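You operate a simulated robot arm through the tools that you are given. There is no shell and no other tool.

The job below is to be done with a simulated robot arm. You get a single attempt, and the scene is never put back.

JOB
Put one of the metal bars from the top of the flask bench on top of the blue-banded flat mould. Put two of the stoppers from the top of the flask bench on the brown tile. Press the white read key three times. Put the green-striped box on the iron plate. Switch the brake lever off. Take the small weight on the top of the steel stand and put it away on the top of the mould bench. Take the green-banded mould from the top of the steel stand and put it on the deck of the blue trolley. Put the small ingot marked "Mix 2" from the top of the steel stand on the upper shelf of the steel stand and the small ingot labelled "Mix 5" on the top of the round mould. Put the grey bag on the front of the furnace top away on the tool end of the pattern bench. Any order will do. Set down upright: small weight, green-banded mould, grey bag. The brake lever goes to its stop.

The check looks at the end state, three seconds after you hand in, the way a careful person would. Anything else that was tipped, shoved, dropped, spilled or broken makes it a failure. A push-on lid holds only when it is set on centred and level and pressed home; a screw cap is set on level and turned clockwise until tight.

ROBOT AND FRAMES
A 7-joint arm with a two-finger gripper on a trunk, on a base that drives. Base frame: it is fixed to the floor where the robot stands at the start and does not move with it; the origin is under the middle of the robot, x ahead of it, y to its left, z up. Lengths are in cm, angles in rad, forces in N, time in s.
With the tool pointing down near the work surface it reaches from about 32 to 76 cm from the robot's upright axis, wherever it stands. Its first joint turns from -2.897 to 2.897 rad. Places, roughly: blue-banded flat mould (23x15x8 cm) [240, -40, 80]; brake lever [90, 410, 70]; brown tile (9x9x2 cm) [250, 50, 80]; deck of the blue trolley [50, 400, 60]; green-banded mould (6x6x8 cm) [-260, 40, 100]; green-striped box (6x6x5 cm) [70, 180, 120]; grey bag (7x7x10 cm) [-160, 110, 110]; iron plate (15x10x2 cm) [50, 190, 120]; metal bar (11x5x3 cm) [250, -50, 80]; small ingot [-200, 25, 100]; small weight (5x7x7 cm) [-250, 20, 100]; stopper (3x3x4 cm) [230, -20, 80]; tool end of the pattern bench [260, -320, 80]; top of the mould bench [60, 510, 80]; top of the round mould [-10, 180, 110]; upper shelf of the steel stand [-210, 50, 60]; white read key [200, 240, 80]. Payload 1.71 kg.
The tool frame sits at the grasp point between the pads (the TCP): z along the fingers, y along the line on which they close. The tips reach 2 cm beyond it. Largest opening 9.6 cm; the body of the gripper starts 11.3 cm behind the TCP.
Orientation is that of the tool frame in the base frame, as [roll, pitch, yaw] about the fixed x, y, z axes, in that order (R = Rz(yaw) Ry(pitch) Rx(roll)). With the fingers straight down and closing along the base's y, the tool's x points along the base's -x, its y along +y and its z along -z.

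CONTROLS
- The arm moves only by the tool drive_tool. Its argument "deltas" is a list of rows, each an object of numbers (a shift or turn left out is 0, a gripper value left out holds the last): "x", "y", "z": the shift along the base's x, y, z in units of 200 mm (1.0 is 200 mm); "rx", "ry", "rz": the turn, a rotation vector about the base's x, y, z in units of 60 degrees (1.0 is 60 degrees). In form: [{"x": .., "y": .., "z": .., "rx": .., "ry": .., "rz": ..}, ...]. A call has 1 to 20 rows; each row is the pose to reach, as a shift and turn from the pose commanded when the call began. "grip" is the opening in per cent of the stroke, from 0 (shut) to 100 (fully open), set as the call begins (left out, the last holds). A call with a number of a shift or a turn outside -1 to 1 is refused whole. Rows are played at 5 a second. More than 5 cm and 0.15 rad between two rows, or a gripper value outside its range, and nothing of the call is played. A pose out of reach is approached as far as the arm can. The call stops where the force on the tool passes 40 N (or 10 N more than at its start, if that is more) or the arm is blocked; 0.2 s more then pass. Each finger travels about 15.3 cm/s and halts on what it meets, pressing with about 30 N; the grip force reading is that of the motor and also rises with nothing between the fingers. The clock runs only during rows and for 0.2 s after the last one: add rows that repeat a pose to give the fingers time. It gives the time, the measured TCP pose, the force on the tool (base axes), the opening and the grip force at its end, in the units of the frame above (readings bear some noise), with the torque about the TCP (base axes, N m) and any sound that the robot's microphone picked up.
- Cameras (640 x 400 px; columns grow to the right, rows downward): "scene" is now at [4.7, 14.11, 159.15]; the picture's right is [-0.18, -0.98, 0.00], its down [-0.63, 0.11, -0.77] and it looks along [0.76, -0.14, -0.64] (base axes); focal length 262 px, centre (320, 200). "wrist" rides on the gripper at [6.6, 1.4, -14.5] in the tool frame; the picture's right is [-0.21, 0.98, 0.00], its down [-0.88, -0.18, -0.45] and it looks along [-0.44, -0.09, 0.90] (tool axes); focal length 275 px, centre (320, 200). There is no depth. A picture from a camera that has moved, and an enlarged one, comes with that camera's place and axes in the base frame and with its lens. The place of the scene camera against the robot may be out by one fixed shift of up to 1.2 cm in any direction.
- capture(camera): a new picture of that camera. No time passes.
- slide_trunk(by): slides the trunk up (or, below 0, down) by that many cm; the arm and the scene camera ride with it, the base frame stays. It gives what a move gives, with no picture.
- drive_base(legs): drives the robot by 1 to 6 legs, each [ahead, turn to the left] in cm and rad, along the robot's own axes; the way and the turn of a leg run together, so that a leg with both is an arc; at most 150 cm and 3.142 rad a leg. The arm and the cameras ride along, it lands a little off, and it stops where it bumps. It gives what a move gives.
- turn_head(pan, tilt): turns the head with the scene camera to pan (to the left, within 2.705 rad either way) and tilt (down, from -0.506 to 1.204), counted from straight ahead of the robot. It gives what a move gives.
- enlarge(camera, box): a new picture of the part [left, top, right, bottom] of that camera's present view, enlarged. No time passes.
- hand_in(): hands the job in; it is judged then, once.

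Places have to be worked out from the pictures, the camera data and where the tool is seen. Open the gripper and draw the arm clear of the work before you hand the job in, unless the task says otherwise.

The tools are called after "Call:" by a JSON object that holds its "fn" and its "kwargs". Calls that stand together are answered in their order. drive_tool: Moves the arm, as the interface text tells. Its arguments: {"type":"object","properties":{"deltas":{"type":"array","items":{"type":"object","properties":{"x":{"type":"number"},"y":{"type":"number"},"z":{"type":"number"},"rx":{"type":"number"},"ry":{"type":"number"},"rz":{"type":"number"}}}},"grip":{"type":"number"}},"required":["deltas"]} The other tools are called the same way: slide_trunk (by) slides the trunk up or down; drive_base (legs) drives the base; turn_head (pan, tilt) turns the head that bears the scene camera; capture (camera) takes a picture; enlarge (camera, box) takes an enlarged picture of a part of a camera's view; hand_in () hands the job in.

At the start:

```text
time_s: 0.0
eef_pos: [48.12, 19.69, 102.19]
orientation: [3.14, -0.001, 3.142]
ft_force: [-0.9, 1.2, -0.9]
moment: [-0.01, -0.02, 0.0]
opening: 9.6
grip_force: 0.0
trunk travel left (down, up): [-17.5, 21.1]
robot x, y, heading: [0.23, -0.19, 0.004]
head pan, tilt: [-0.18, 0.675]
```

scene: 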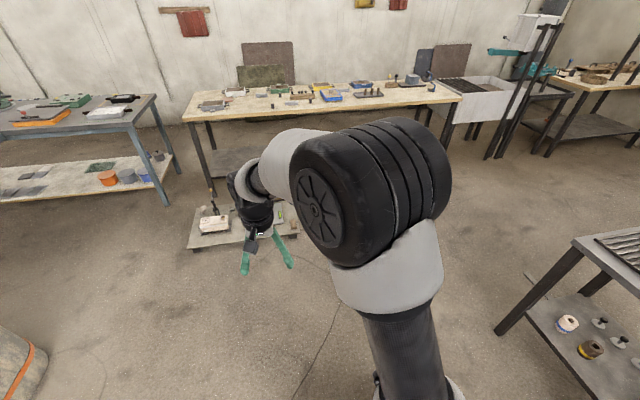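
wrist: 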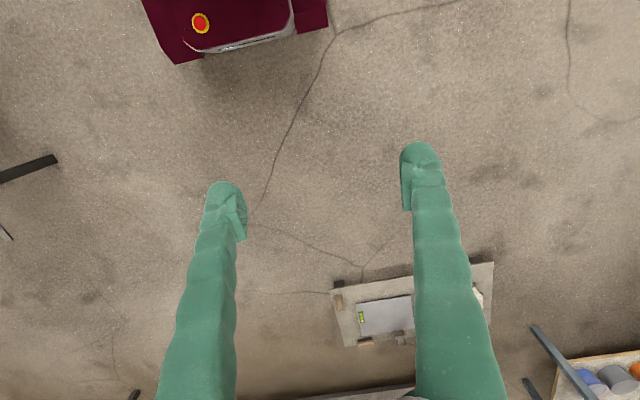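

I begin by looking around: the flask bench is ahead. I'll turn the head to survey the shop.

Call:
{"fn": "turn_head", "kwargs": {"pan": 0.0, "tilt": 0.4}}

Call:
{"fn": "capture", "kwargs": {"camera": "scene"}}

Call:
{"fn": "turn_head", "kwargs": {"pan": 1.2, "tilt": 0.4}}

Call:
{"fn": "capture", "kwargs": {"camera": "scene"}}

Call:
{"fn": "turn_head", "kwargs": {"pan": 2.4, "tilt": 0.4}}

Call:
{"fn": "capture", "kwargs": {"camera": "scene"}}

Call:
{"fn": "turn_head", "kwargs": {"pan": -1.2, "tilt": 0.4}}

Call:
{"fn": "capture", "kwargs": {"camera": "scene"}}

Call:
{"fn": "turn_head", "kwargs": {"pan": -2.4, "tilt": 0.4}}

Call:
{"fn": "capture", "kwargs": {"camera": "scene"}}

```text
time_s: 0.8
eef_pos: [46.6, 19.71, 102.9]
orientation: [-3.14, 0.015, 3.141]
ft_force: [0.9, -0.4, -0.3]
moment: [0.01, 0.04, -0.05]
opening: 9.61
grip_force: 0.0
trunk travel left (down, up): [-17.5, 21.1]
robot x, y, heading: [0.03, 0.1, 0.001]
head pan, tilt: [0.0, 0.4]
```

```text
taken
camera scene: at [5.65, 15.65, 161.6], right [0.0, -1.0, 0.0], down [-0.41, 0.0, -0.91], along [0.91, 0.0, -0.41], focal length 262 px, centre (320, 200)
```

scene: 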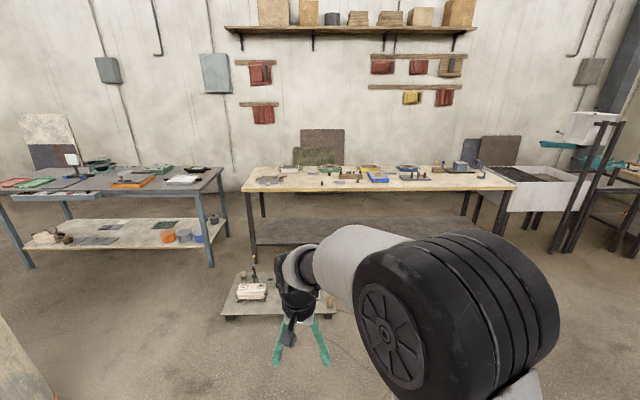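

```text
time_s: 2.2
eef_pos: [46.55, 19.82, 103.04]
orientation: [-3.14, 0.016, 3.141]
ft_force: [-0.3, 0.3, -0.8]
moment: [0.02, 0.0, -0.03]
opening: 9.61
grip_force: 0.1
trunk travel left (down, up): [-17.5, 21.1]
robot x, y, heading: [0.27, 0.03, 0.0]
head pan, tilt: [1.201, 0.4]
```

```text
taken
camera scene: at [-0.36, 24.27, 161.71], right [0.93, -0.36, -0.02], down [-0.16, -0.36, -0.92], along [0.33, 0.86, -0.39], focal length 262 px, centre (320, 200)
```

scene: 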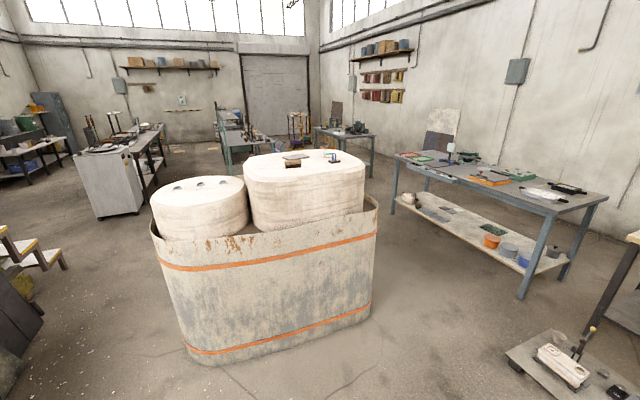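

```text
time_s: 3.6
eef_pos: [46.59, 19.86, 102.96]
orientation: [-3.141, 0.015, -3.141]
ft_force: [0.3, 0.4, -1.4]
moment: [-0.01, -0.02, 0.01]
opening: 9.59
grip_force: 0.0
trunk travel left (down, up): [-17.5, 21.1]
robot x, y, heading: [0.11, -0.23, 0.0]
head pan, tilt: [2.4, 0.4]
```

```text
taken
camera scene: at [-10.54, 21.9, 161.88], right [0.68, 0.74, -0.01], down [0.27, -0.26, -0.93], along [-0.69, 0.62, -0.38], focal length 262 px, centre (320, 200)
```

scene: 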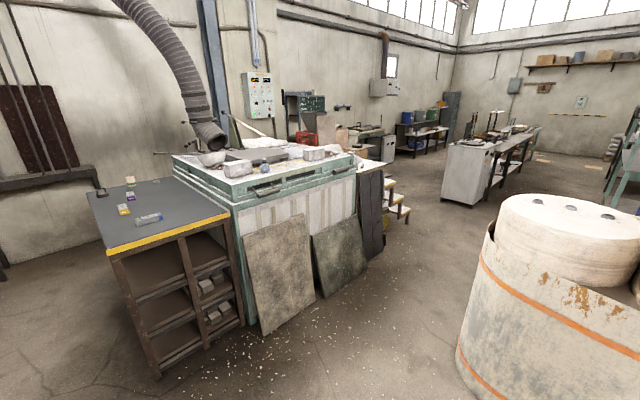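

```text
time_s: 6.6
eef_pos: [46.58, 19.59, 103.02]
orientation: [3.141, 0.013, -3.141]
ft_force: [1.1, -0.1, -0.2]
moment: [0.01, -0.01, -0.01]
opening: 9.59
grip_force: 0.0
trunk travel left (down, up): [-17.5, 21.1]
robot x, y, heading: [-0.21, -0.22, -0.001]
head pan, tilt: [-1.201, 0.4]
```

```text
taken
camera scene: at [-0.36, 7.0, 161.71], right [-0.93, -0.36, 0.02], down [-0.16, 0.36, -0.92], along [0.33, -0.86, -0.39], focal length 262 px, centre (320, 200)
```

scene: 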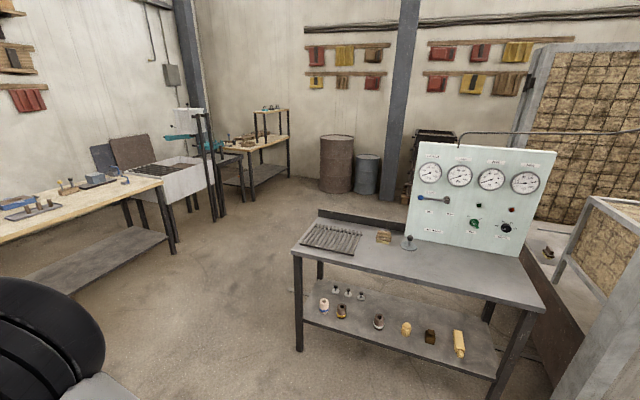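

```text
time_s: 8.0
eef_pos: [46.48, 19.79, 102.96]
orientation: [-3.14, 0.012, -3.142]
ft_force: [0.4, 0.6, -0.5]
moment: [0.0, -0.02, 0.0]
opening: 9.59
grip_force: 0.1
trunk travel left (down, up): [-17.5, 21.1]
robot x, y, heading: [-0.08, 0.15, 0.0]
head pan, tilt: [-2.4, 0.4]
```

```text
taken
camera scene: at [-10.54, 9.37, 161.88], right [-0.68, 0.74, 0.01], down [0.27, 0.26, -0.93], along [-0.69, -0.62, -0.38], focal length 262 px, centre (320, 200)
```

scene: 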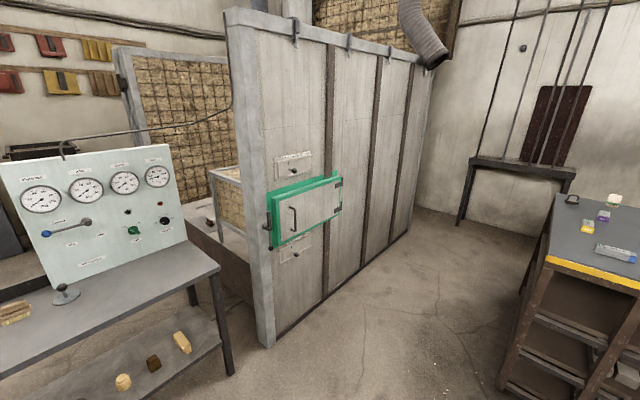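

The survey shows the flask bench ahead with a low trolley in front of it. I'll look closer at both before driving.

Call:
{"fn": "turn_head", "kwargs": {"pan": 0.1, "tilt": 0.6}}

Call:
{"fn": "capture", "kwargs": {"camera": "scene"}}

Call:
{"fn": "enlarge", "kwargs": {"camera": "scene", "box": [240, 90, 560, 290]}}

Call:
{"fn": "capture", "kwargs": {"camera": "wrist"}}

```text
time_s: 10.2
eef_pos: [46.52, 19.73, 102.97]
orientation: [3.141, 0.015, 3.141]
ft_force: [-0.3, -0.1, 0.5]
moment: [0.01, 0.02, 0.03]
opening: 9.59
grip_force: 0.1
trunk travel left (down, up): [-17.5, 21.1]
robot x, y, heading: [0.25, 0.27, 0.001]
head pan, tilt: [0.099, 0.6]
```

```text
taken
camera scene: at [5.05, 16.51, 159.8], right [0.1, -1.0, 0.0], down [-0.58, -0.06, -0.82], along [0.81, 0.08, -0.58], focal length 262 px, centre (320, 200)
```

scene: 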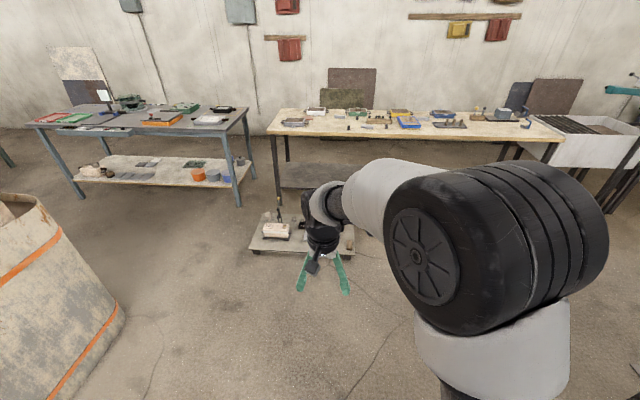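

```text
2.00 times, centred on (400, 190) of scene
camera zoom: at [5.05, 16.51, 159.8], right [0.1, -1.0, 0.0], down [-0.58, -0.06, -0.82], along [0.81, 0.08, -0.58], focal length 523 px, centre (160, 220)
```

zoom: 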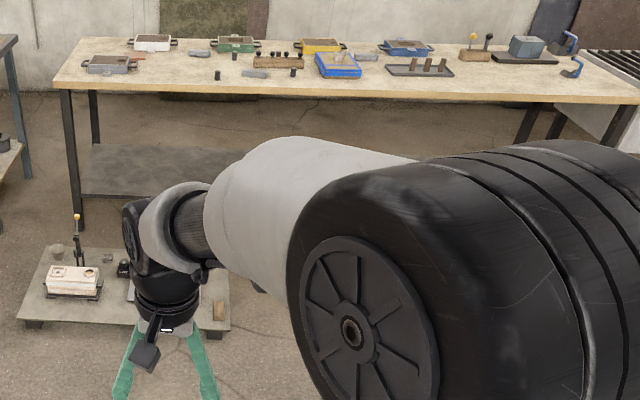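

```text
taken
camera wrist: at [39.81, 21.12, 117.27], right [0.21, 0.98, 0.0], down [0.87, -0.18, 0.46], along [0.45, -0.09, -0.89], focal length 275 px, centre (320, 200)
```

wrist: 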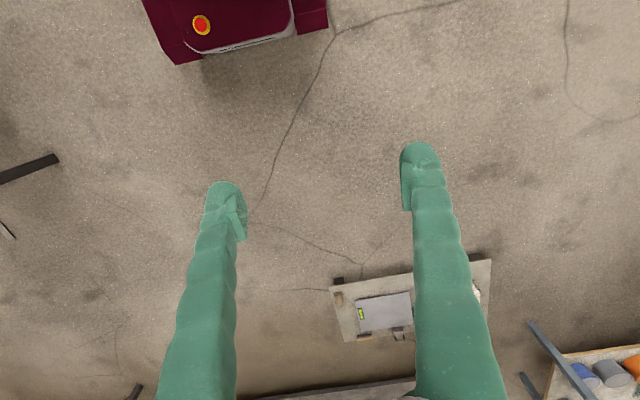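

Trolley seems to span x 139–185, y 4–85, leaving the tile at (250, 50) hard to reach, so I test how far the arm reaches with a tilted tool. This is in free space, above the trolley height.

Call:
{"fn": "drive_tool", "kwargs": {"deltas": [{"x": 0.15, "y": -0.15, "z": -0.1, "ry": -0.125}, {"x": 0.3, "y": -0.3, "z": -0.2, "ry": -0.25}, {"x": 0.45, "y": -0.45, "z": -0.3, "ry": -0.375}, {"x": 0.6, "y": -0.6, "z": -0.4, "ry": -0.5}, {"x": 0.75, "y": -0.75, "z": -0.5, "ry": -0.625}, {"x": 0.9, "y": -0.9, "z": -0.6, "ry": -0.75}, {"x": 1.0, "y": -1.0, "z": -0.7, "ry": -0.75}]}}

Call:
{"fn": "drive_tool", "kwargs": {"deltas": [{"x": 0.2}, {"x": 0.4}, {"x": 0.6}, {"x": 0.8}, {"x": 1.0}]}}

Call:
{"fn": "drive_tool", "kwargs": {"deltas": [{"x": 0.1}, {"x": 0.2}, {"x": 0.3}, {"x": 0.4}, {"x": 0.5}]}}

Call:
{"fn": "capture", "kwargs": {"camera": "scene"}}

```text
time_s: 11.8
eef_pos: [66.62, -0.36, 88.97]
orientation: [3.14, 0.802, 3.139]
ft_force: [0.9, -0.3, -0.7]
moment: [-0.02, 0.01, 0.0]
opening: 9.61
grip_force: 0.1
trunk travel left (down, up): [-17.5, 21.1]
robot x, y, heading: [-0.13, -0.02, 0.002]
head pan, tilt: [0.099, 0.6]
```

```text
time_s: 13.1
eef_pos: [86.72, -0.31, 88.96]
orientation: [3.141, 0.797, 3.14]
ft_force: [0.4, 0.7, 0.7]
moment: [-0.01, -0.01, -0.03]
opening: 9.58
grip_force: 0.0
trunk travel left (down, up): [-17.5, 21.1]
robot x, y, heading: [0.16, 0.19, -0.004]
head pan, tilt: [0.099, 0.6]
```

```text
time_s: 14.1
eef_pos: [93.69, -0.43, 91.2]
orientation: [3.141, 0.824, -3.141]
ft_force: [-0.7, 0.4, 0.0]
moment: [0.0, -0.12, -0.02]
opening: 9.62
grip_force: 0.0
out of reach, approached as far as the arm can: row 5
trunk travel left (down, up): [-17.5, 21.1]
robot x, y, heading: [0.42, 0.24, 0.002]
head pan, tilt: [0.099, 0.6]
stopped in row 5: the arm was blocked; the commanded pose is now the measured one
```

```text
taken
camera scene: at [4.67, 16.51, 159.83], right [0.1, -1.0, 0.0], down [-0.57, -0.06, -0.82], along [0.81, 0.08, -0.58], focal length 262 px, centre (320, 200)
```

scene: 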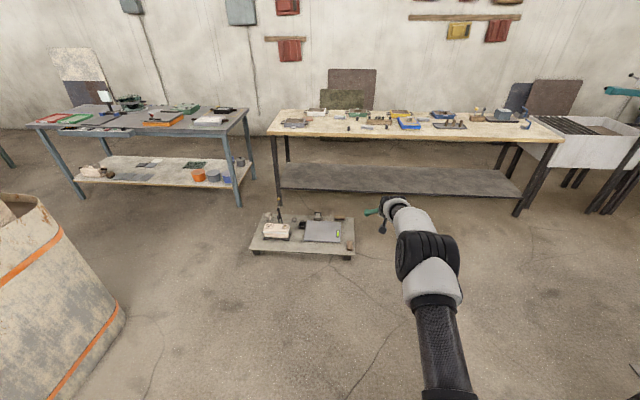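

The arm reaches about 93 cm with a 45° tilt. Now I look down to learn the size of the base.

Call:
{"fn": "turn_head", "kwargs": {"pan": 0.6, "tilt": 1.2}}

Call:
{"fn": "capture", "kwargs": {"camera": "scene"}}

Call:
{"fn": "turn_head", "kwargs": {"pan": -0.5, "tilt": 1.2}}

Call:
{"fn": "capture", "kwargs": {"camera": "scene"}}

Call:
{"fn": "turn_head", "kwargs": {"pan": 2.3, "tilt": 1.2}}

Call:
{"fn": "capture", "kwargs": {"camera": "scene"}}

```text
time_s: 15.1
eef_pos: [93.9, -0.5, 90.45]
orientation: [-3.141, 0.815, 3.14]
ft_force: [-0.1, 0.3, -0.3]
moment: [0.0, -0.01, 0.01]
opening: 9.58
grip_force: 0.1
trunk travel left (down, up): [-17.5, 21.1]
robot x, y, heading: [-0.26, -0.29, -0.004]
head pan, tilt: [0.6, 1.201]
```

```text
taken
camera scene: at [0.84, 18.79, 155.41], right [0.56, -0.83, -0.01], down [-0.78, -0.53, -0.35], along [0.28, 0.2, -0.94], focal length 262 px, centre (320, 200)
```

scene: 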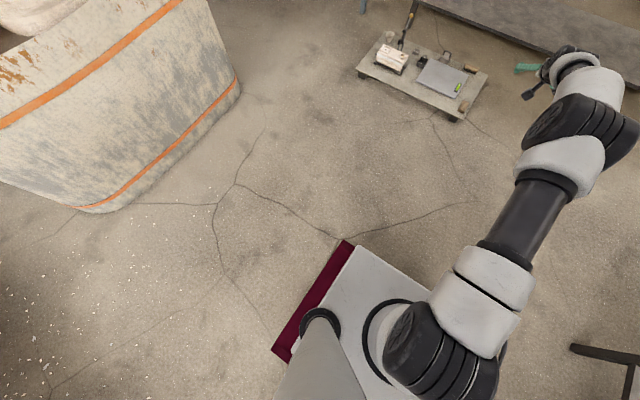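

```text
time_s: 16.4
eef_pos: [93.89, -0.37, 90.44]
orientation: [-3.141, 0.816, 3.14]
ft_force: [-0.6, -0.1, 0.8]
moment: [0.01, 0.0, -0.02]
opening: 9.58
grip_force: 0.0
trunk travel left (down, up): [-17.5, 21.1]
robot x, y, heading: [0.03, -0.17, -0.003]
head pan, tilt: [-0.499, 1.201]
```

```text
taken
camera scene: at [1.12, 12.96, 155.4], right [-0.48, -0.88, 0.01], down [-0.82, 0.45, -0.35], along [0.3, -0.17, -0.94], focal length 262 px, centre (320, 200)
```

scene: 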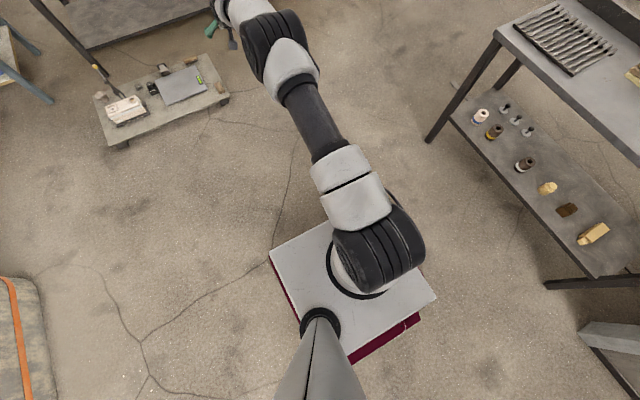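

```text
time_s: 18.9
eef_pos: [93.84, -0.48, 90.41]
orientation: [3.14, 0.814, 3.141]
ft_force: [0.5, -0.9, 0.6]
moment: [-0.03, -0.01, -0.02]
opening: 9.6
grip_force: 0.1
trunk travel left (down, up): [-17.5, 21.1]
robot x, y, heading: [-0.03, -0.11, 0.002]
head pan, tilt: [2.3, 1.201]
```

```text
taken
camera scene: at [-7.52, 19.8, 155.55], right [0.75, 0.67, -0.01], down [0.61, -0.69, -0.37], along [-0.26, 0.27, -0.93], focal length 262 px, centre (320, 200)
```

scene: 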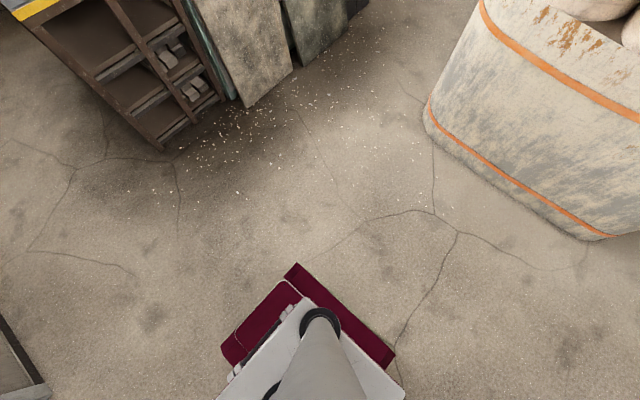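

Base looks about ±28 × ±24 cm, trunk plate around z 55. I fold the arm back to tool-down near (45, 0, 108) before driving.

Call:
{"fn": "drive_tool", "kwargs": {"deltas": [{"x": -0.2, "z": 0.1}, {"x": -0.4, "z": 0.2}, {"x": -0.6, "z": 0.3}, {"x": -0.8, "z": 0.4}, {"x": -1.0, "z": 0.5}]}}

Call:
{"fn": "drive_tool", "kwargs": {"deltas": [{"x": -0.2, "z": 0.06, "ry": 0.13}, {"x": -0.4, "z": 0.12, "ry": 0.26}, {"x": -0.6, "z": 0.18, "ry": 0.39}, {"x": -0.8, "z": 0.24, "ry": 0.52}, {"x": -1.0, "z": 0.3, "ry": 0.65}, {"x": -1.0, "z": 0.4, "ry": 0.77}]}}

Call:
{"fn": "drive_tool", "kwargs": {"deltas": [{"x": -0.2}, {"x": -0.4}, {"x": -0.5}]}}

Call:
{"fn": "turn_head", "kwargs": {"pan": 0.0, "tilt": 0.7}}

Call:
{"fn": "drive_base", "kwargs": {"legs": [[0, -0.29], [120, 0], [0, 0.29], [40, 0]]}}

Call:
{"fn": "capture", "kwargs": {"camera": "scene"}}

```text
time_s: 19.2
eef_pos: [90.33, -0.46, 93.23]
orientation: [-3.141, 0.832, 3.14]
ft_force: [-0.8, 0.3, 0.0]
moment: [0.04, -0.1, -0.03]
opening: 9.61
grip_force: 0.2
trunk travel left (down, up): [-17.5, 21.1]
robot x, y, heading: [-0.64, -0.13, -0.004]
head pan, tilt: [2.3, 1.201]
stopped in row 1: the arm was blocked; the commanded pose is now the measured one
```

```text
time_s: 20.6
eef_pos: [70.87, -0.37, 100.5]
orientation: [-3.141, 0.02, 3.139]
ft_force: [0.2, -0.4, 0.3]
moment: [-0.01, 0.01, -0.02]
opening: 9.61
grip_force: 0.1
trunk travel left (down, up): [-17.5, 21.1]
robot x, y, heading: [0.38, 0.08, 0.001]
head pan, tilt: [2.3, 1.201]
```

```text
time_s: 21.4
eef_pos: [60.76, -0.31, 100.78]
orientation: [-3.138, 0.022, 3.141]
ft_force: [0.5, -0.3, -0.2]
moment: [0.01, -0.01, 0.0]
opening: 9.59
grip_force: 0.0
trunk travel left (down, up): [-17.5, 21.1]
robot x, y, heading: [-0.09, 0.23, 0.003]
head pan, tilt: [2.3, 1.201]
```

```text
time_s: 23.5
eef_pos: [60.71, -0.44, 100.73]
orientation: [-3.14, 0.021, 3.14]
ft_force: [-0.6, 0.0, -0.7]
moment: [-0.01, -0.02, 0.03]
opening: 9.63
grip_force: 0.1
trunk travel left (down, up): [-17.5, 21.1]
robot x, y, heading: [-0.02, 0.36, 0.0]
head pan, tilt: [0.0, 0.7]
```

```text
time_s: 34.4
eef_pos: [214.82, -34.95, 100.66]
orientation: [-3.139, 0.02, 3.138]
ft_force: [0.5, 0.4, -0.1]
moment: [0.03, 0.05, 0.02]
opening: 9.62
grip_force: 0.1
trunk travel left (down, up): [-17.5, 21.1]
robot x, y, heading: [154.11, -34.23, -0.005]
head pan, tilt: [0.0, 0.7]
```

```text
taken
camera scene: at [158.96, -18.79, 158.93], right [0.0, -1.0, 0.0], down [-0.66, 0.0, -0.75], along [0.75, 0.0, -0.66], focal length 262 px, centre (320, 200)
```

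scene: 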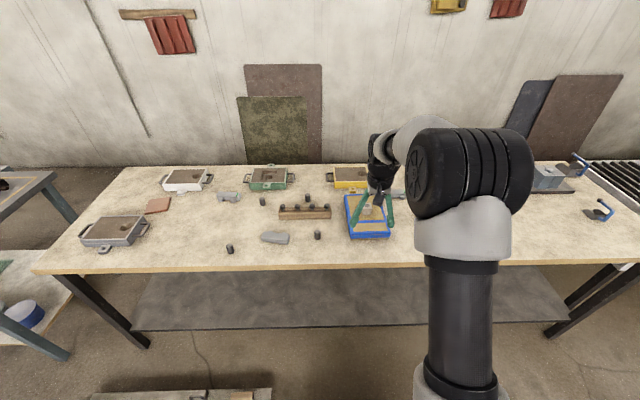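

Robot is at (154, −34). I zoom on the bench top to see bars, stoppers, tile and mould.

Call:
{"fn": "enlarge", "kwargs": {"camera": "scene", "box": [70, 150, 270, 275]}}

Call:
{"fn": "enlarge", "kwargs": {"camera": "scene", "box": [220, 150, 420, 275]}}

Call:
{"fn": "capture", "kwargs": {"camera": "wrist"}}

```text
3.20 times, centred on (170, 212) of scene
camera zoom: at [158.96, -18.79, 158.93], right [0.0, -1.0, 0.0], down [-0.66, 0.0, -0.75], along [0.75, 0.0, -0.66], focal length 837 px, centre (800, 160)
```

zoom: 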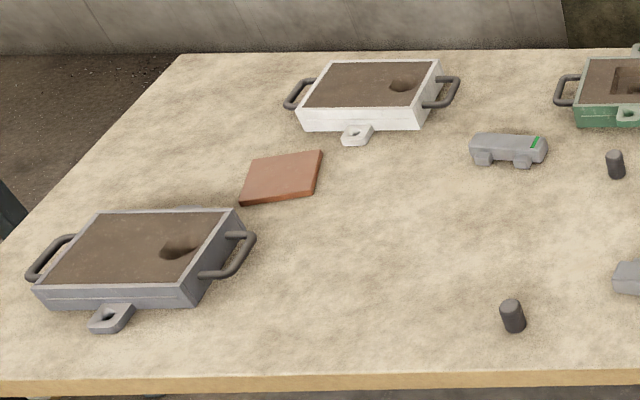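

```text
3.20 times, centred on (320, 212) of scene
camera zoom: at [158.96, -18.79, 158.93], right [0.0, -1.0, 0.0], down [-0.66, 0.0, -0.75], along [0.75, 0.0, -0.66], focal length 837 px, centre (320, 160)
```

zoom: 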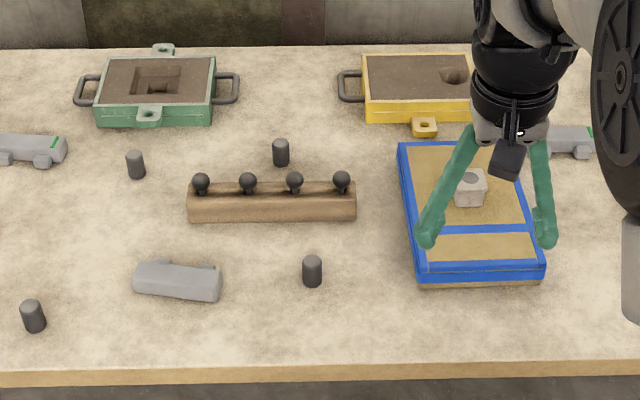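

```text
taken
camera wrist: at [208.02, -33.52, 114.89], right [0.21, 0.98, 0.0], down [0.87, -0.19, 0.46], along [0.45, -0.09, -0.89], focal length 275 px, centre (320, 200)
```

wrist: 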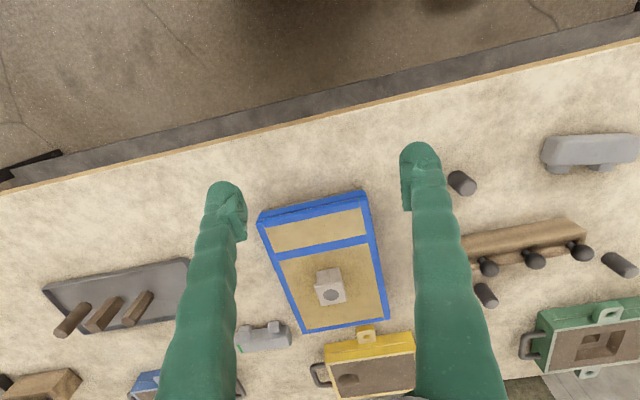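

Bench front edge is at x≈214, one free bar is near (226, −2). I drive ahead 18 cm and then place the tool above this bar.

Call:
{"fn": "drive_base", "kwargs": {"legs": [[18, 0]]}}

Call:
{"fn": "drive_tool", "kwargs": {"deltas": [{"x": -0.1, "y": 0.22}, {"x": -0.2, "y": 0.44}, {"x": -0.3, "y": 0.66}, {"x": -0.38, "y": 0.88}, {"x": -0.38, "y": 1.0}]}}

Call:
{"fn": "drive_tool", "kwargs": {"deltas": [{"y": 0.2}, {"y": 0.4}, {"y": 0.6}]}}

Call:
{"fn": "capture", "kwargs": {"camera": "wrist"}}

Call:
{"fn": "capture", "kwargs": {"camera": "scene"}}

```text
time_s: 36.0
eef_pos: [231.31, -35.02, 101.6]
orientation: [-3.14, 0.037, 3.138]
ft_force: [-0.1, -0.1, -0.9]
moment: [0.01, 0.0, 0.03]
opening: 9.59
grip_force: 0.0
trunk travel left (down, up): [-17.5, 21.1]
robot x, y, heading: [172.32, -34.24, -0.002]
head pan, tilt: [0.0, 0.7]
```

```text
time_s: 37.1
eef_pos: [222.14, -15.01, 102.45]
orientation: [-3.137, 0.052, 3.138]
ft_force: [-0.4, 0.8, -0.7]
moment: [0.0, 0.02, 0.01]
opening: 9.6
grip_force: 0.1
trunk travel left (down, up): [-17.5, 21.1]
robot x, y, heading: [172.16, -34.43, -0.006]
head pan, tilt: [0.0, 0.7]
```

```text
time_s: 38.0
eef_pos: [222.22, -3.0, 102.45]
orientation: [-3.141, 0.052, 3.139]
ft_force: [0.4, -0.1, -0.1]
moment: [0.0, 0.0, 0.0]
opening: 9.6
grip_force: 0.1
trunk travel left (down, up): [-17.5, 21.1]
robot x, y, heading: [171.84, -34.26, -0.004]
head pan, tilt: [0.0, 0.7]
```

```text
taken
camera wrist: at [214.88, -1.56, 116.54], right [0.21, 0.98, 0.01], down [0.85, -0.19, 0.49], along [0.48, -0.09, -0.87], focal length 275 px, centre (320, 200)
```

wrist: 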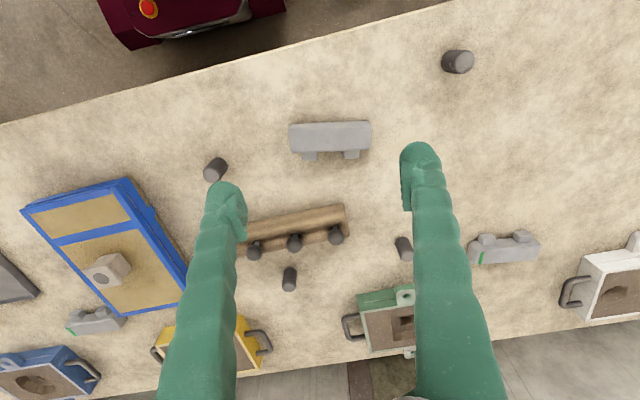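

```text
taken
camera scene: at [176.87, -18.82, 158.93], right [0.0, -1.0, 0.0], down [-0.66, 0.0, -0.75], along [0.75, 0.0, -0.66], focal length 262 px, centre (320, 200)
```

scene: 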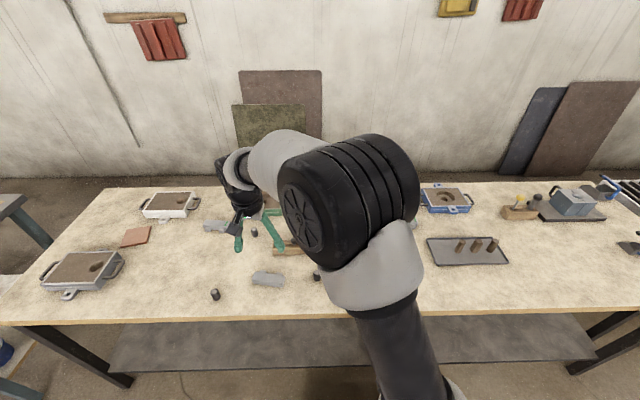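

Bar centre is about (225, −2), lying roughly along y. I correct the small pitch error, then yaw the tool +80° so that it closes across the bar.

Call:
{"fn": "drive_tool", "kwargs": {"deltas": [{"x": 0.08, "y": 0.03, "z": -0.1, "ry": 0.05}, {"x": 0.14, "y": 0.05, "z": -0.2, "ry": 0.05}]}}

Call:
{"fn": "drive_tool", "kwargs": {"deltas": [{"rz": 0.13}, {"rz": 0.26}, {"rz": 0.39}, {"rz": 0.52}, {"rz": 0.65}]}}

Call:
{"fn": "drive_tool", "kwargs": {"deltas": [{"rz": 0.13}, {"rz": 0.26}, {"rz": 0.39}, {"rz": 0.52}, {"rz": 0.65}]}}

Call:
{"fn": "capture", "kwargs": {"camera": "wrist"}}

```text
time_s: 38.5
eef_pos: [224.96, -2.04, 98.45]
orientation: [-3.141, 0.0, 3.138]
ft_force: [0.5, -0.3, 0.3]
moment: [-0.04, 0.03, 0.02]
opening: 9.59
grip_force: 0.0
trunk travel left (down, up): [-17.5, 21.1]
robot x, y, heading: [171.87, -34.42, -0.003]
head pan, tilt: [0.0, 0.7]
```

```text
time_s: 39.8
eef_pos: [224.96, -2.17, 98.43]
orientation: [3.14, 0.003, -2.463]
ft_force: [-0.2, 0.2, 0.6]
moment: [-0.05, 0.0, 0.0]
opening: 9.58
grip_force: 0.0
trunk travel left (down, up): [-17.5, 21.1]
robot x, y, heading: [171.9, -34.41, -0.01]
head pan, tilt: [0.0, 0.7]
```

```text
time_s: 41.0
eef_pos: [224.95, -2.2, 98.61]
orientation: [-3.141, 0.002, -1.785]
ft_force: [0.6, 0.4, -0.4]
moment: [0.0, 0.0, 0.02]
opening: 9.6
grip_force: 0.0
trunk travel left (down, up): [-17.5, 21.1]
robot x, y, heading: [171.75, -34.38, -0.008]
head pan, tilt: [0.0, 0.7]
```

```text
taken
camera wrist: at [222.25, -8.25, 112.9], right [-0.91, 0.41, 0.0], down [0.37, 0.82, 0.45], along [0.18, 0.41, -0.9], focal length 275 px, centre (320, 200)
```

wrist: 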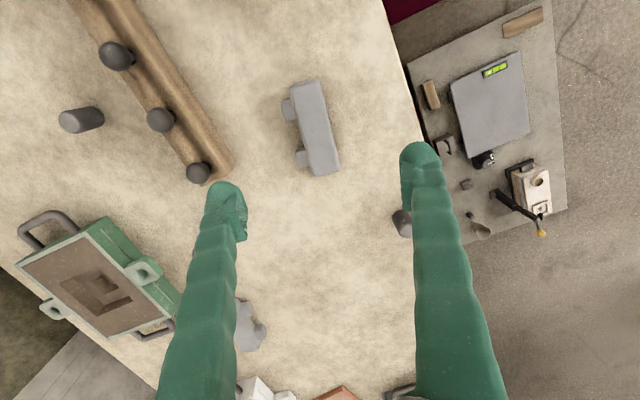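

Bar lies aligned beneath the TCP with its axis along the tool's x. I descend to z≈86 and check.

Call:
{"fn": "drive_tool", "kwargs": {"deltas": [{"z": -0.2}, {"z": -0.4}, {"z": -0.6}]}}

Call:
{"fn": "capture", "kwargs": {"camera": "wrist"}}

Call:
{"fn": "capture", "kwargs": {"camera": "scene"}}

```text
time_s: 41.8
eef_pos: [225.0, -2.28, 86.4]
orientation: [-3.142, 0.001, -1.784]
ft_force: [-0.8, 0.4, 0.1]
moment: [-0.01, 0.01, 0.01]
opening: 9.61
grip_force: 0.0
trunk travel left (down, up): [-17.5, 21.1]
robot x, y, heading: [172.15, -34.1, -0.005]
head pan, tilt: [0.0, 0.7]
```

```text
taken
camera wrist: at [222.2, -8.3, 100.83], right [-0.91, 0.41, 0.0], down [0.37, 0.82, 0.45], along [0.18, 0.41, -0.9], focal length 275 px, centre (320, 200)
```

wrist: 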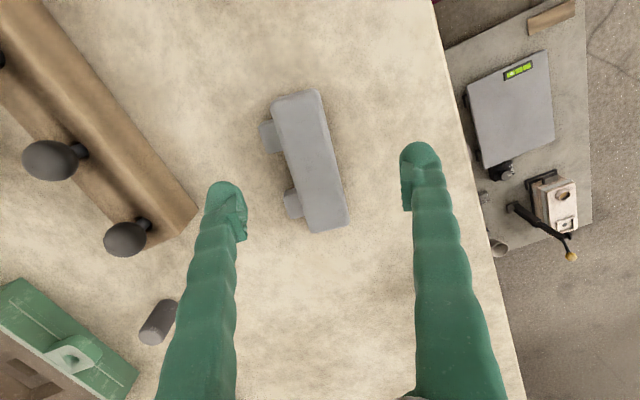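

```text
taken
camera scene: at [176.9, -18.84, 158.93], right [0.0, -1.0, 0.0], down [-0.66, 0.0, -0.75], along [0.75, 0.0, -0.66], focal length 262 px, centre (320, 200)
```

scene: 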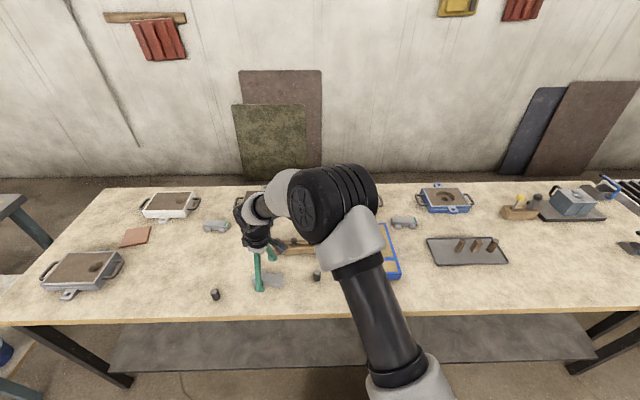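

The bar top seems to be at z≈81. I shift a touch in x and descend gently, feeling for the bench with small steps.

Call:
{"fn": "drive_tool", "kwargs": {"deltas": [{"x": 0.03, "z": -0.1}, {"x": 0.03, "z": -0.18}, {"x": 0.03, "z": -0.22}]}}

Call:
{"fn": "capture", "kwargs": {"camera": "wrist"}}

Call:
{"fn": "enlarge", "kwargs": {"camera": "scene", "box": [200, 220, 340, 310]}}

```text
time_s: 42.5
eef_pos: [225.51, -2.1, 82.25]
orientation: [3.14, 0.002, -1.783]
ft_force: [-0.1, -0.7, 0.2]
moment: [-0.01, -0.03, -0.01]
opening: 9.62
grip_force: 0.0
trunk travel left (down, up): [-17.5, 21.1]
robot x, y, heading: [172.43, -34.31, -0.008]
head pan, tilt: [0.0, 0.7]
```

```text
taken
camera wrist: at [222.8, -8.25, 96.55], right [-0.91, 0.41, 0.0], down [0.37, 0.82, 0.45], along [0.18, 0.41, -0.9], focal length 275 px, centre (320, 200)
```

wrist: 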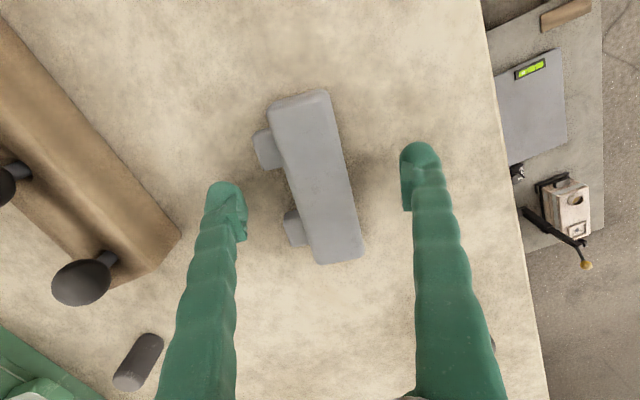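

```text
4.44 times, centred on (270, 265) of scene
camera zoom: at [176.84, -18.87, 158.94], right [0.0, -1.0, 0.0], down [-0.66, 0.0, -0.75], along [0.75, 0.0, -0.66], focal length 1163 px, centre (542, -89)
```

zoom: 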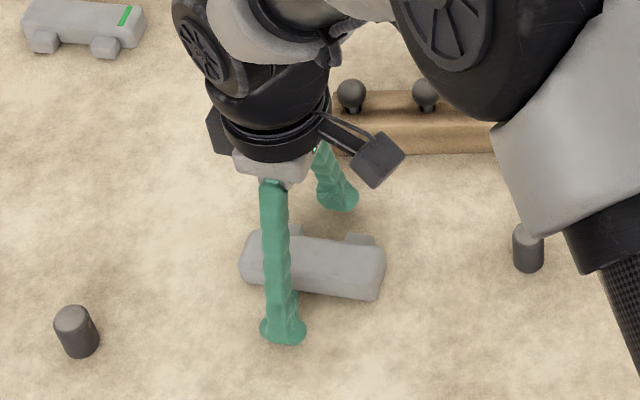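

Bar is nearly centred. I lower further in small steps, watching for force on touching the bench.

Call:
{"fn": "drive_tool", "kwargs": {"deltas": [{"x": -0.005, "y": -0.02, "z": -0.03}, {"x": -0.005, "y": -0.02, "z": -0.06}]}}

Call:
{"fn": "drive_tool", "kwargs": {"deltas": [{"z": -0.02}, {"z": -0.04}]}}

Call:
{"fn": "drive_tool", "kwargs": {"deltas": [{"z": -0.02}, {"z": -0.04}]}}

```text
time_s: 43.1
eef_pos: [225.46, -2.48, 81.48]
orientation: [-3.137, 0.006, -1.785]
ft_force: [-2.8, -6.2, 39.8]
moment: [0.29, 2.01, 0.32]
opening: 9.6
grip_force: 0.0
trunk travel left (down, up): [-17.5, 21.1]
robot x, y, heading: [171.93, -34.54, -0.004]
head pan, tilt: [0.0, 0.7]
```

```text
time_s: 43.5
eef_pos: [224.39, -2.17, 82.13]
orientation: [-3.124, 0.007, -1.783]
ft_force: [-0.5, 1.0, -1.5]
moment: [-0.07, 0.0, 0.02]
opening: 9.57
grip_force: 0.1
trunk travel left (down, up): [-17.5, 21.1]
robot x, y, heading: [171.91, -34.49, -0.007]
head pan, tilt: [0.0, 0.7]
stopped in row 1: the force on the tool passed its limit at 56 N (the readings are from after the stop); the commanded pose is now the measured one
```

```text
time_s: 44.1
eef_pos: [224.48, -2.28, 81.55]
orientation: [-3.121, 0.012, -1.786]
ft_force: [-2.8, -2.7, 28.3]
moment: [0.25, 1.63, 0.17]
opening: 9.59
grip_force: 0.1
trunk travel left (down, up): [-17.5, 21.1]
robot x, y, heading: [171.99, -34.57, -0.01]
head pan, tilt: [0.0, 0.7]
```

Contact at TCP z≈81.6, so bench top is at about 79.6. I raise slightly, move back over the bar and close.

Call:
{"fn": "drive_tool", "kwargs": {"deltas": [{"z": 0.025, "rx": -0.015, "ry": 0.01}, {"x": 0.05, "z": 0.025, "rx": -0.015, "ry": 0.01}]}}

Call:
{"fn": "capture", "kwargs": {"camera": "wrist"}}

```text
time_s: 44.7
eef_pos: [225.52, -2.47, 81.7]
orientation: [-3.133, -0.011, -1.785]
ft_force: [1.2, -0.6, 0.2]
moment: [-0.02, -0.01, -0.03]
opening: 9.59
grip_force: 0.0
trunk travel left (down, up): [-17.5, 21.1]
robot x, y, heading: [172.04, -34.55, -0.007]
head pan, tilt: [0.0, 0.7]
```

```text
taken
camera wrist: at [222.63, -8.35, 96.03], right [-0.91, 0.41, -0.01], down [0.36, 0.82, 0.44], along [0.19, 0.4, -0.9], focal length 275 px, centre (320, 200)
```

wrist: 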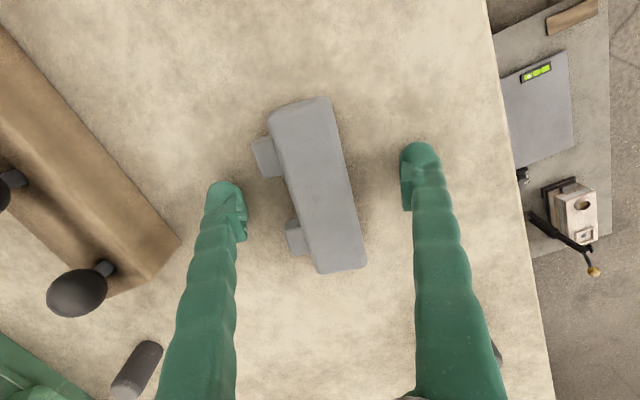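

The fingers straddle the bar with the left one heading between the lugs. I close.

Call:
{"fn": "drive_tool", "kwargs": {"deltas": [{"z": 0.0}, {"z": 0.0}, {"z": 0.0}, {"z": 0.0}], "grip": 0}}

Call:
{"fn": "capture", "kwargs": {"camera": "wrist"}}

```text
time_s: 45.7
eef_pos: [225.38, -2.34, 81.98]
orientation: [-3.126, -0.003, -1.786]
ft_force: [-5.6, 4.8, 32.2]
moment: [-0.07, 0.72, -0.2]
opening: 3.32
grip_force: 30.1
trunk travel left (down, up): [-17.5, 21.1]
robot x, y, heading: [171.84, -34.63, -0.005]
head pan, tilt: [0.0, 0.7]
```

```text
taken
camera wrist: at [222.52, -8.3, 96.37], right [-0.91, 0.41, -0.02], down [0.36, 0.82, 0.44], along [0.2, 0.4, -0.9], focal length 275 px, centre (320, 200)
```

wrist: 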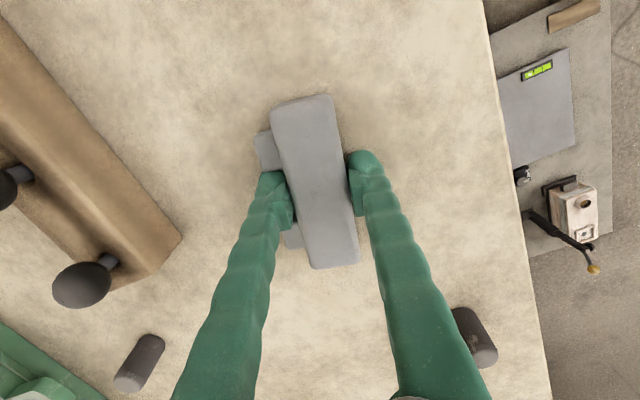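

Gripped (opening 3.3). I lift straight up to about z 98.

Call:
{"fn": "drive_tool", "kwargs": {"deltas": [{"z": 0.05}, {"z": 0.2}, {"z": 0.4}, {"z": 0.6}, {"z": 0.8}]}}

Call:
{"fn": "capture", "kwargs": {"camera": "scene"}}

Call:
{"fn": "enlarge", "kwargs": {"camera": "scene", "box": [240, 180, 440, 305]}}

```text
time_s: 46.9
eef_pos: [225.34, -2.33, 97.71]
orientation: [-3.129, -0.009, -1.784]
ft_force: [-1.0, 0.2, -2.8]
moment: [-0.01, 0.0, -0.01]
opening: 3.29
grip_force: 30.0
trunk travel left (down, up): [-17.5, 21.1]
robot x, y, heading: [172.12, -34.74, -0.006]
head pan, tilt: [0.0, 0.7]
```

```text
taken
camera scene: at [176.81, -18.87, 158.94], right [-0.01, -1.0, 0.0], down [-0.66, 0.0, -0.75], along [0.75, 0.0, -0.66], focal length 262 px, centre (320, 200)
```

scene: 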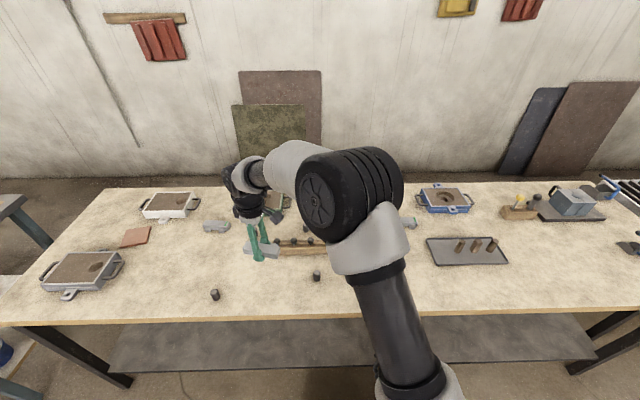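

```text
3.20 times, centred on (340, 242) of scene
camera zoom: at [176.81, -18.87, 158.94], right [-0.01, -1.0, 0.0], down [-0.66, 0.0, -0.75], along [0.75, 0.0, -0.66], focal length 837 px, centre (256, 64)
```

zoom: 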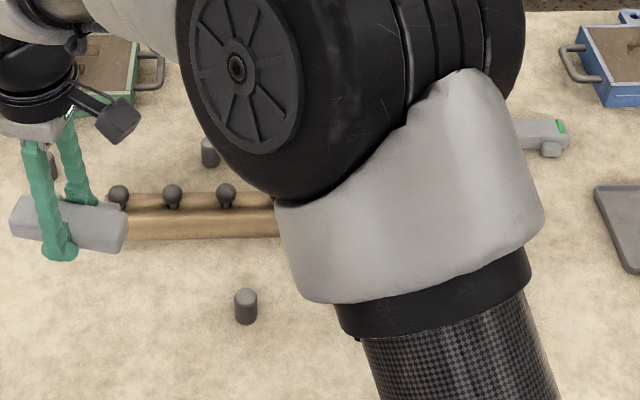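

The mould top is around x 224–247, y −45…−31, with the sprue cube near (235, −37.5). I carry the bar to its near flat section, turning +14° to align.

Call:
{"fn": "drive_tool", "kwargs": {"deltas": [{"x": 0.02, "y": -0.22, "rz": 0.08}, {"x": 0.04, "y": -0.44, "rz": 0.16}, {"x": 0.08, "y": -0.66, "rz": 0.23}, {"x": 0.1, "y": -0.88, "rz": 0.23}, {"x": 0.1, "y": -1.0, "rz": 0.23}]}}

Call:
{"fn": "drive_tool", "kwargs": {"deltas": [{"y": -0.22}, {"y": -0.44}, {"y": -0.66}, {"y": -0.79}]}}

Call:
{"fn": "capture", "kwargs": {"camera": "wrist"}}

Call:
{"fn": "capture", "kwargs": {"camera": "scene"}}

```text
time_s: 48.1
eef_pos: [227.49, -22.48, 97.72]
orientation: [-3.132, -0.009, -1.542]
ft_force: [-0.3, -0.2, -2.2]
moment: [-0.01, 0.03, 0.03]
opening: 3.28
grip_force: 29.8
trunk travel left (down, up): [-17.5, 21.1]
robot x, y, heading: [172.1, -34.52, -0.003]
head pan, tilt: [0.0, 0.7]
```

```text
time_s: 49.1
eef_pos: [227.49, -38.34, 97.59]
orientation: [-3.13, -0.009, -1.546]
ft_force: [-0.5, -0.2, -2.6]
moment: [0.01, 0.01, -0.03]
opening: 3.3
grip_force: 30.7
trunk travel left (down, up): [-17.5, 21.1]
robot x, y, heading: [171.77, -34.23, -0.007]
head pan, tilt: [0.0, 0.7]
```

```text
taken
camera wrist: at [226.09, -44.75, 112.03], right [-0.98, 0.18, -0.01], down [0.16, 0.88, 0.44], along [0.09, 0.43, -0.9], focal length 275 px, centre (320, 200)
```

wrist: 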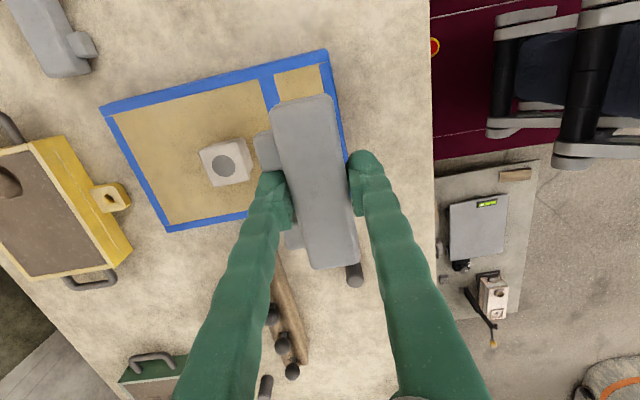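

```text
taken
camera scene: at [176.88, -18.94, 158.95], right [-0.01, -1.0, 0.0], down [-0.66, 0.0, -0.75], along [0.75, 0.0, -0.66], focal length 262 px, centre (320, 200)
```

scene: 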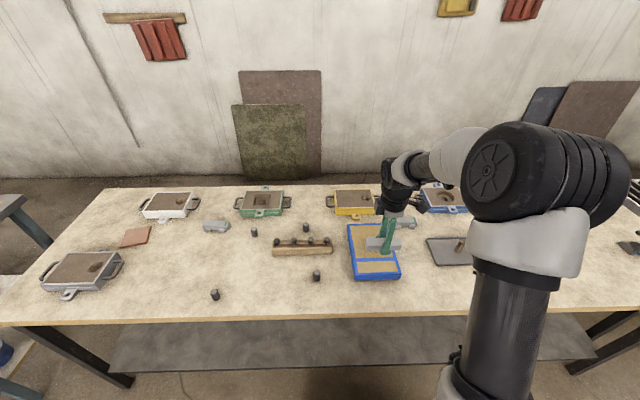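

The bar is over the near section; I shift +1 cm in x and lower it to just above the estimated mould top.

Call:
{"fn": "drive_tool", "kwargs": {"deltas": [{"x": 0.05, "z": -0.2}, {"x": 0.05, "z": -0.4}, {"x": 0.05, "z": -0.5}]}}

Call:
{"fn": "capture", "kwargs": {"camera": "wrist"}}

Call:
{"fn": "enlarge", "kwargs": {"camera": "scene", "box": [330, 200, 450, 290]}}

```text
time_s: 49.9
eef_pos: [228.5, -38.17, 87.54]
orientation: [-3.131, -0.008, -1.546]
ft_force: [0.1, -0.2, -2.8]
moment: [0.0, 0.03, -0.01]
opening: 3.3
grip_force: 29.4
trunk travel left (down, up): [-17.5, 21.1]
robot x, y, heading: [172.0, -34.2, -0.004]
head pan, tilt: [0.0, 0.7]
```

```text
taken
camera wrist: at [227.09, -44.64, 102.03], right [-0.98, 0.18, -0.01], down [0.16, 0.88, 0.44], along [0.09, 0.43, -0.9], focal length 275 px, centre (320, 200)
```

wrist: 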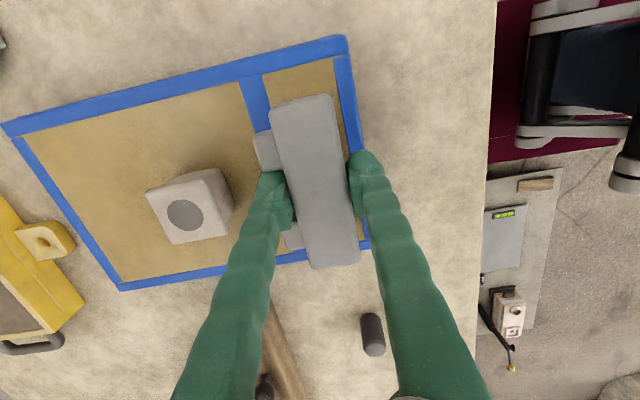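

```text
4.44 times, centred on (390, 245) of scene
camera zoom: at [176.89, -18.86, 158.94], right [0.0, -1.0, 0.0], down [-0.66, 0.0, -0.75], along [0.75, 0.0, -0.66], focal length 1163 px, centre (9, 0)
```

zoom: 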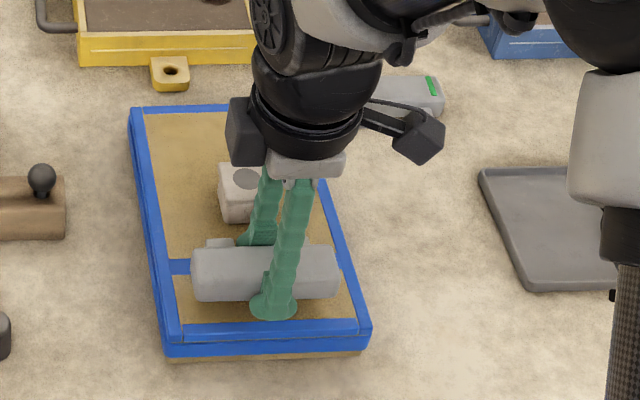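

The bar sits nicely within the near section. I lower in small steps to contact.

Call:
{"fn": "drive_tool", "kwargs": {"deltas": [{"z": -0.03}, {"z": -0.06}, {"z": -0.075}]}}

Call:
{"fn": "drive_tool", "kwargs": {"deltas": [{"z": -0.015}, {"z": -0.03}]}}

Call:
{"fn": "enlarge", "kwargs": {"camera": "scene", "box": [330, 200, 450, 290]}}

```text
time_s: 50.7
eef_pos: [228.55, -38.18, 86.14]
orientation: [-3.13, -0.007, -1.544]
ft_force: [-0.4, 0.9, -2.8]
moment: [0.01, 0.03, 0.0]
opening: 3.31
grip_force: 29.9
trunk travel left (down, up): [-17.5, 21.1]
robot x, y, heading: [171.84, -34.39, -0.004]
head pan, tilt: [0.0, 0.7]
```

```text
time_s: 51.3
eef_pos: [228.42, -38.23, 86.01]
orientation: [-3.124, -0.009, -1.545]
ft_force: [-4.0, -2.0, 35.4]
moment: [0.62, 0.87, 0.03]
opening: 3.31
grip_force: 30.1
trunk travel left (down, up): [-17.5, 21.1]
robot x, y, heading: [171.87, -34.47, -0.006]
head pan, tilt: [0.0, 0.7]
```

```text
4.44 times, centred on (390, 245) of scene
camera zoom: at [176.52, -18.89, 158.99], right [0.0, -1.0, 0.0], down [-0.66, 0.0, -0.76], along [0.76, 0.0, -0.66], focal length 1163 px, centre (9, 0)
```

zoom: 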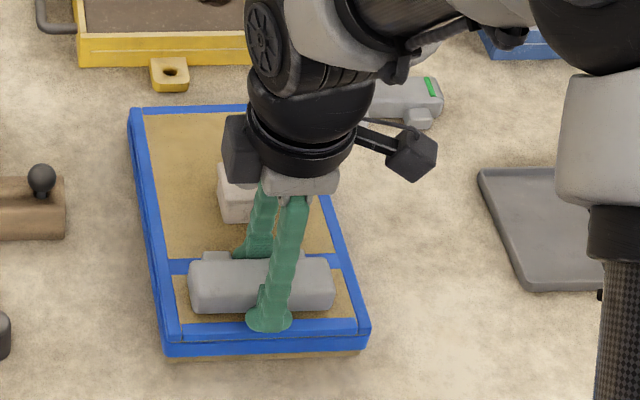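

Contact is made (35 N). I ease up slightly, open partly (to keep off the sprue cube) and then rise.

Call:
{"fn": "drive_tool", "kwargs": {"deltas": [{"z": 0.01}, {"z": 0.01}]}}

Call:
{"fn": "drive_tool", "kwargs": {"deltas": [{"z": 0.0}, {"z": 0.0}, {"z": 0.0}], "grip": 55}}

Call:
{"fn": "drive_tool", "kwargs": {"deltas": [{"z": 0.1}, {"z": 0.3}, {"z": 0.5}, {"z": 0.7}]}}

Call:
{"fn": "capture", "kwargs": {"camera": "wrist"}}

Call:
{"fn": "enlarge", "kwargs": {"camera": "scene", "box": [330, 200, 450, 290]}}

```text
time_s: 51.9
eef_pos: [228.57, -38.27, 85.91]
orientation: [-3.127, -0.008, -1.544]
ft_force: [2.2, -3.3, 31.5]
moment: [-0.15, 0.46, -0.07]
opening: 3.29
grip_force: 29.7
trunk travel left (down, up): [-17.5, 21.1]
robot x, y, heading: [172.07, -34.48, -0.005]
head pan, tilt: [0.0, 0.7]
```

```text
time_s: 52.7
eef_pos: [228.62, -38.12, 85.96]
orientation: [-3.125, -0.009, -1.544]
ft_force: [14.8, 0.2, 31.4]
moment: [0.03, 0.68, 0.04]
opening: 4.46
grip_force: 0.1
trunk travel left (down, up): [-17.5, 21.1]
robot x, y, heading: [172.08, -34.58, -0.003]
head pan, tilt: [0.0, 0.7]
```

```text
time_s: 53.7
eef_pos: [228.36, -38.19, 99.95]
orientation: [-3.132, -0.008, -1.545]
ft_force: [0.9, 0.2, 0.6]
moment: [0.0, 0.0, -0.01]
opening: 5.27
grip_force: 0.0
trunk travel left (down, up): [-17.5, 21.1]
robot x, y, heading: [172.09, -34.42, 0.001]
head pan, tilt: [0.0, 0.7]
```

```text
taken
camera wrist: at [227.02, -44.59, 114.33], right [-0.98, 0.18, -0.01], down [0.16, 0.88, 0.44], along [0.09, 0.43, -0.9], focal length 275 px, centre (320, 200)
```

wrist: 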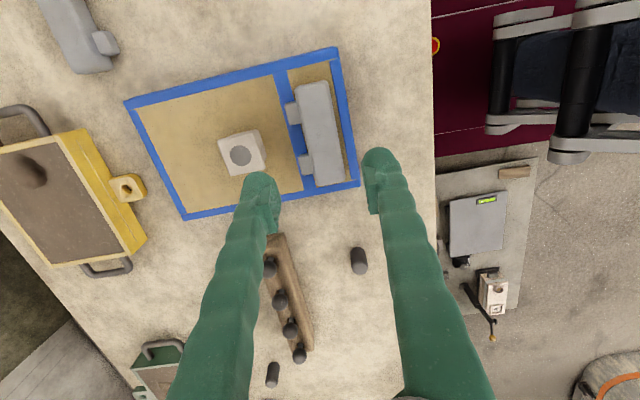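

```text
4.44 times, centred on (390, 245) of scene
camera zoom: at [176.81, -18.85, 158.94], right [0.0, -1.0, 0.0], down [-0.66, 0.0, -0.75], along [0.75, 0.0, -0.66], focal length 1163 px, centre (9, 0)
```

zoom: 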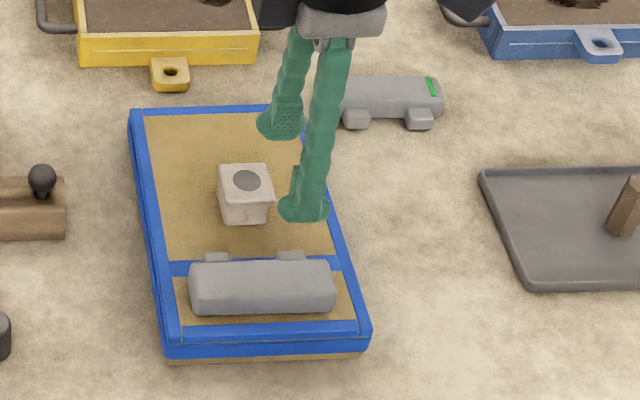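

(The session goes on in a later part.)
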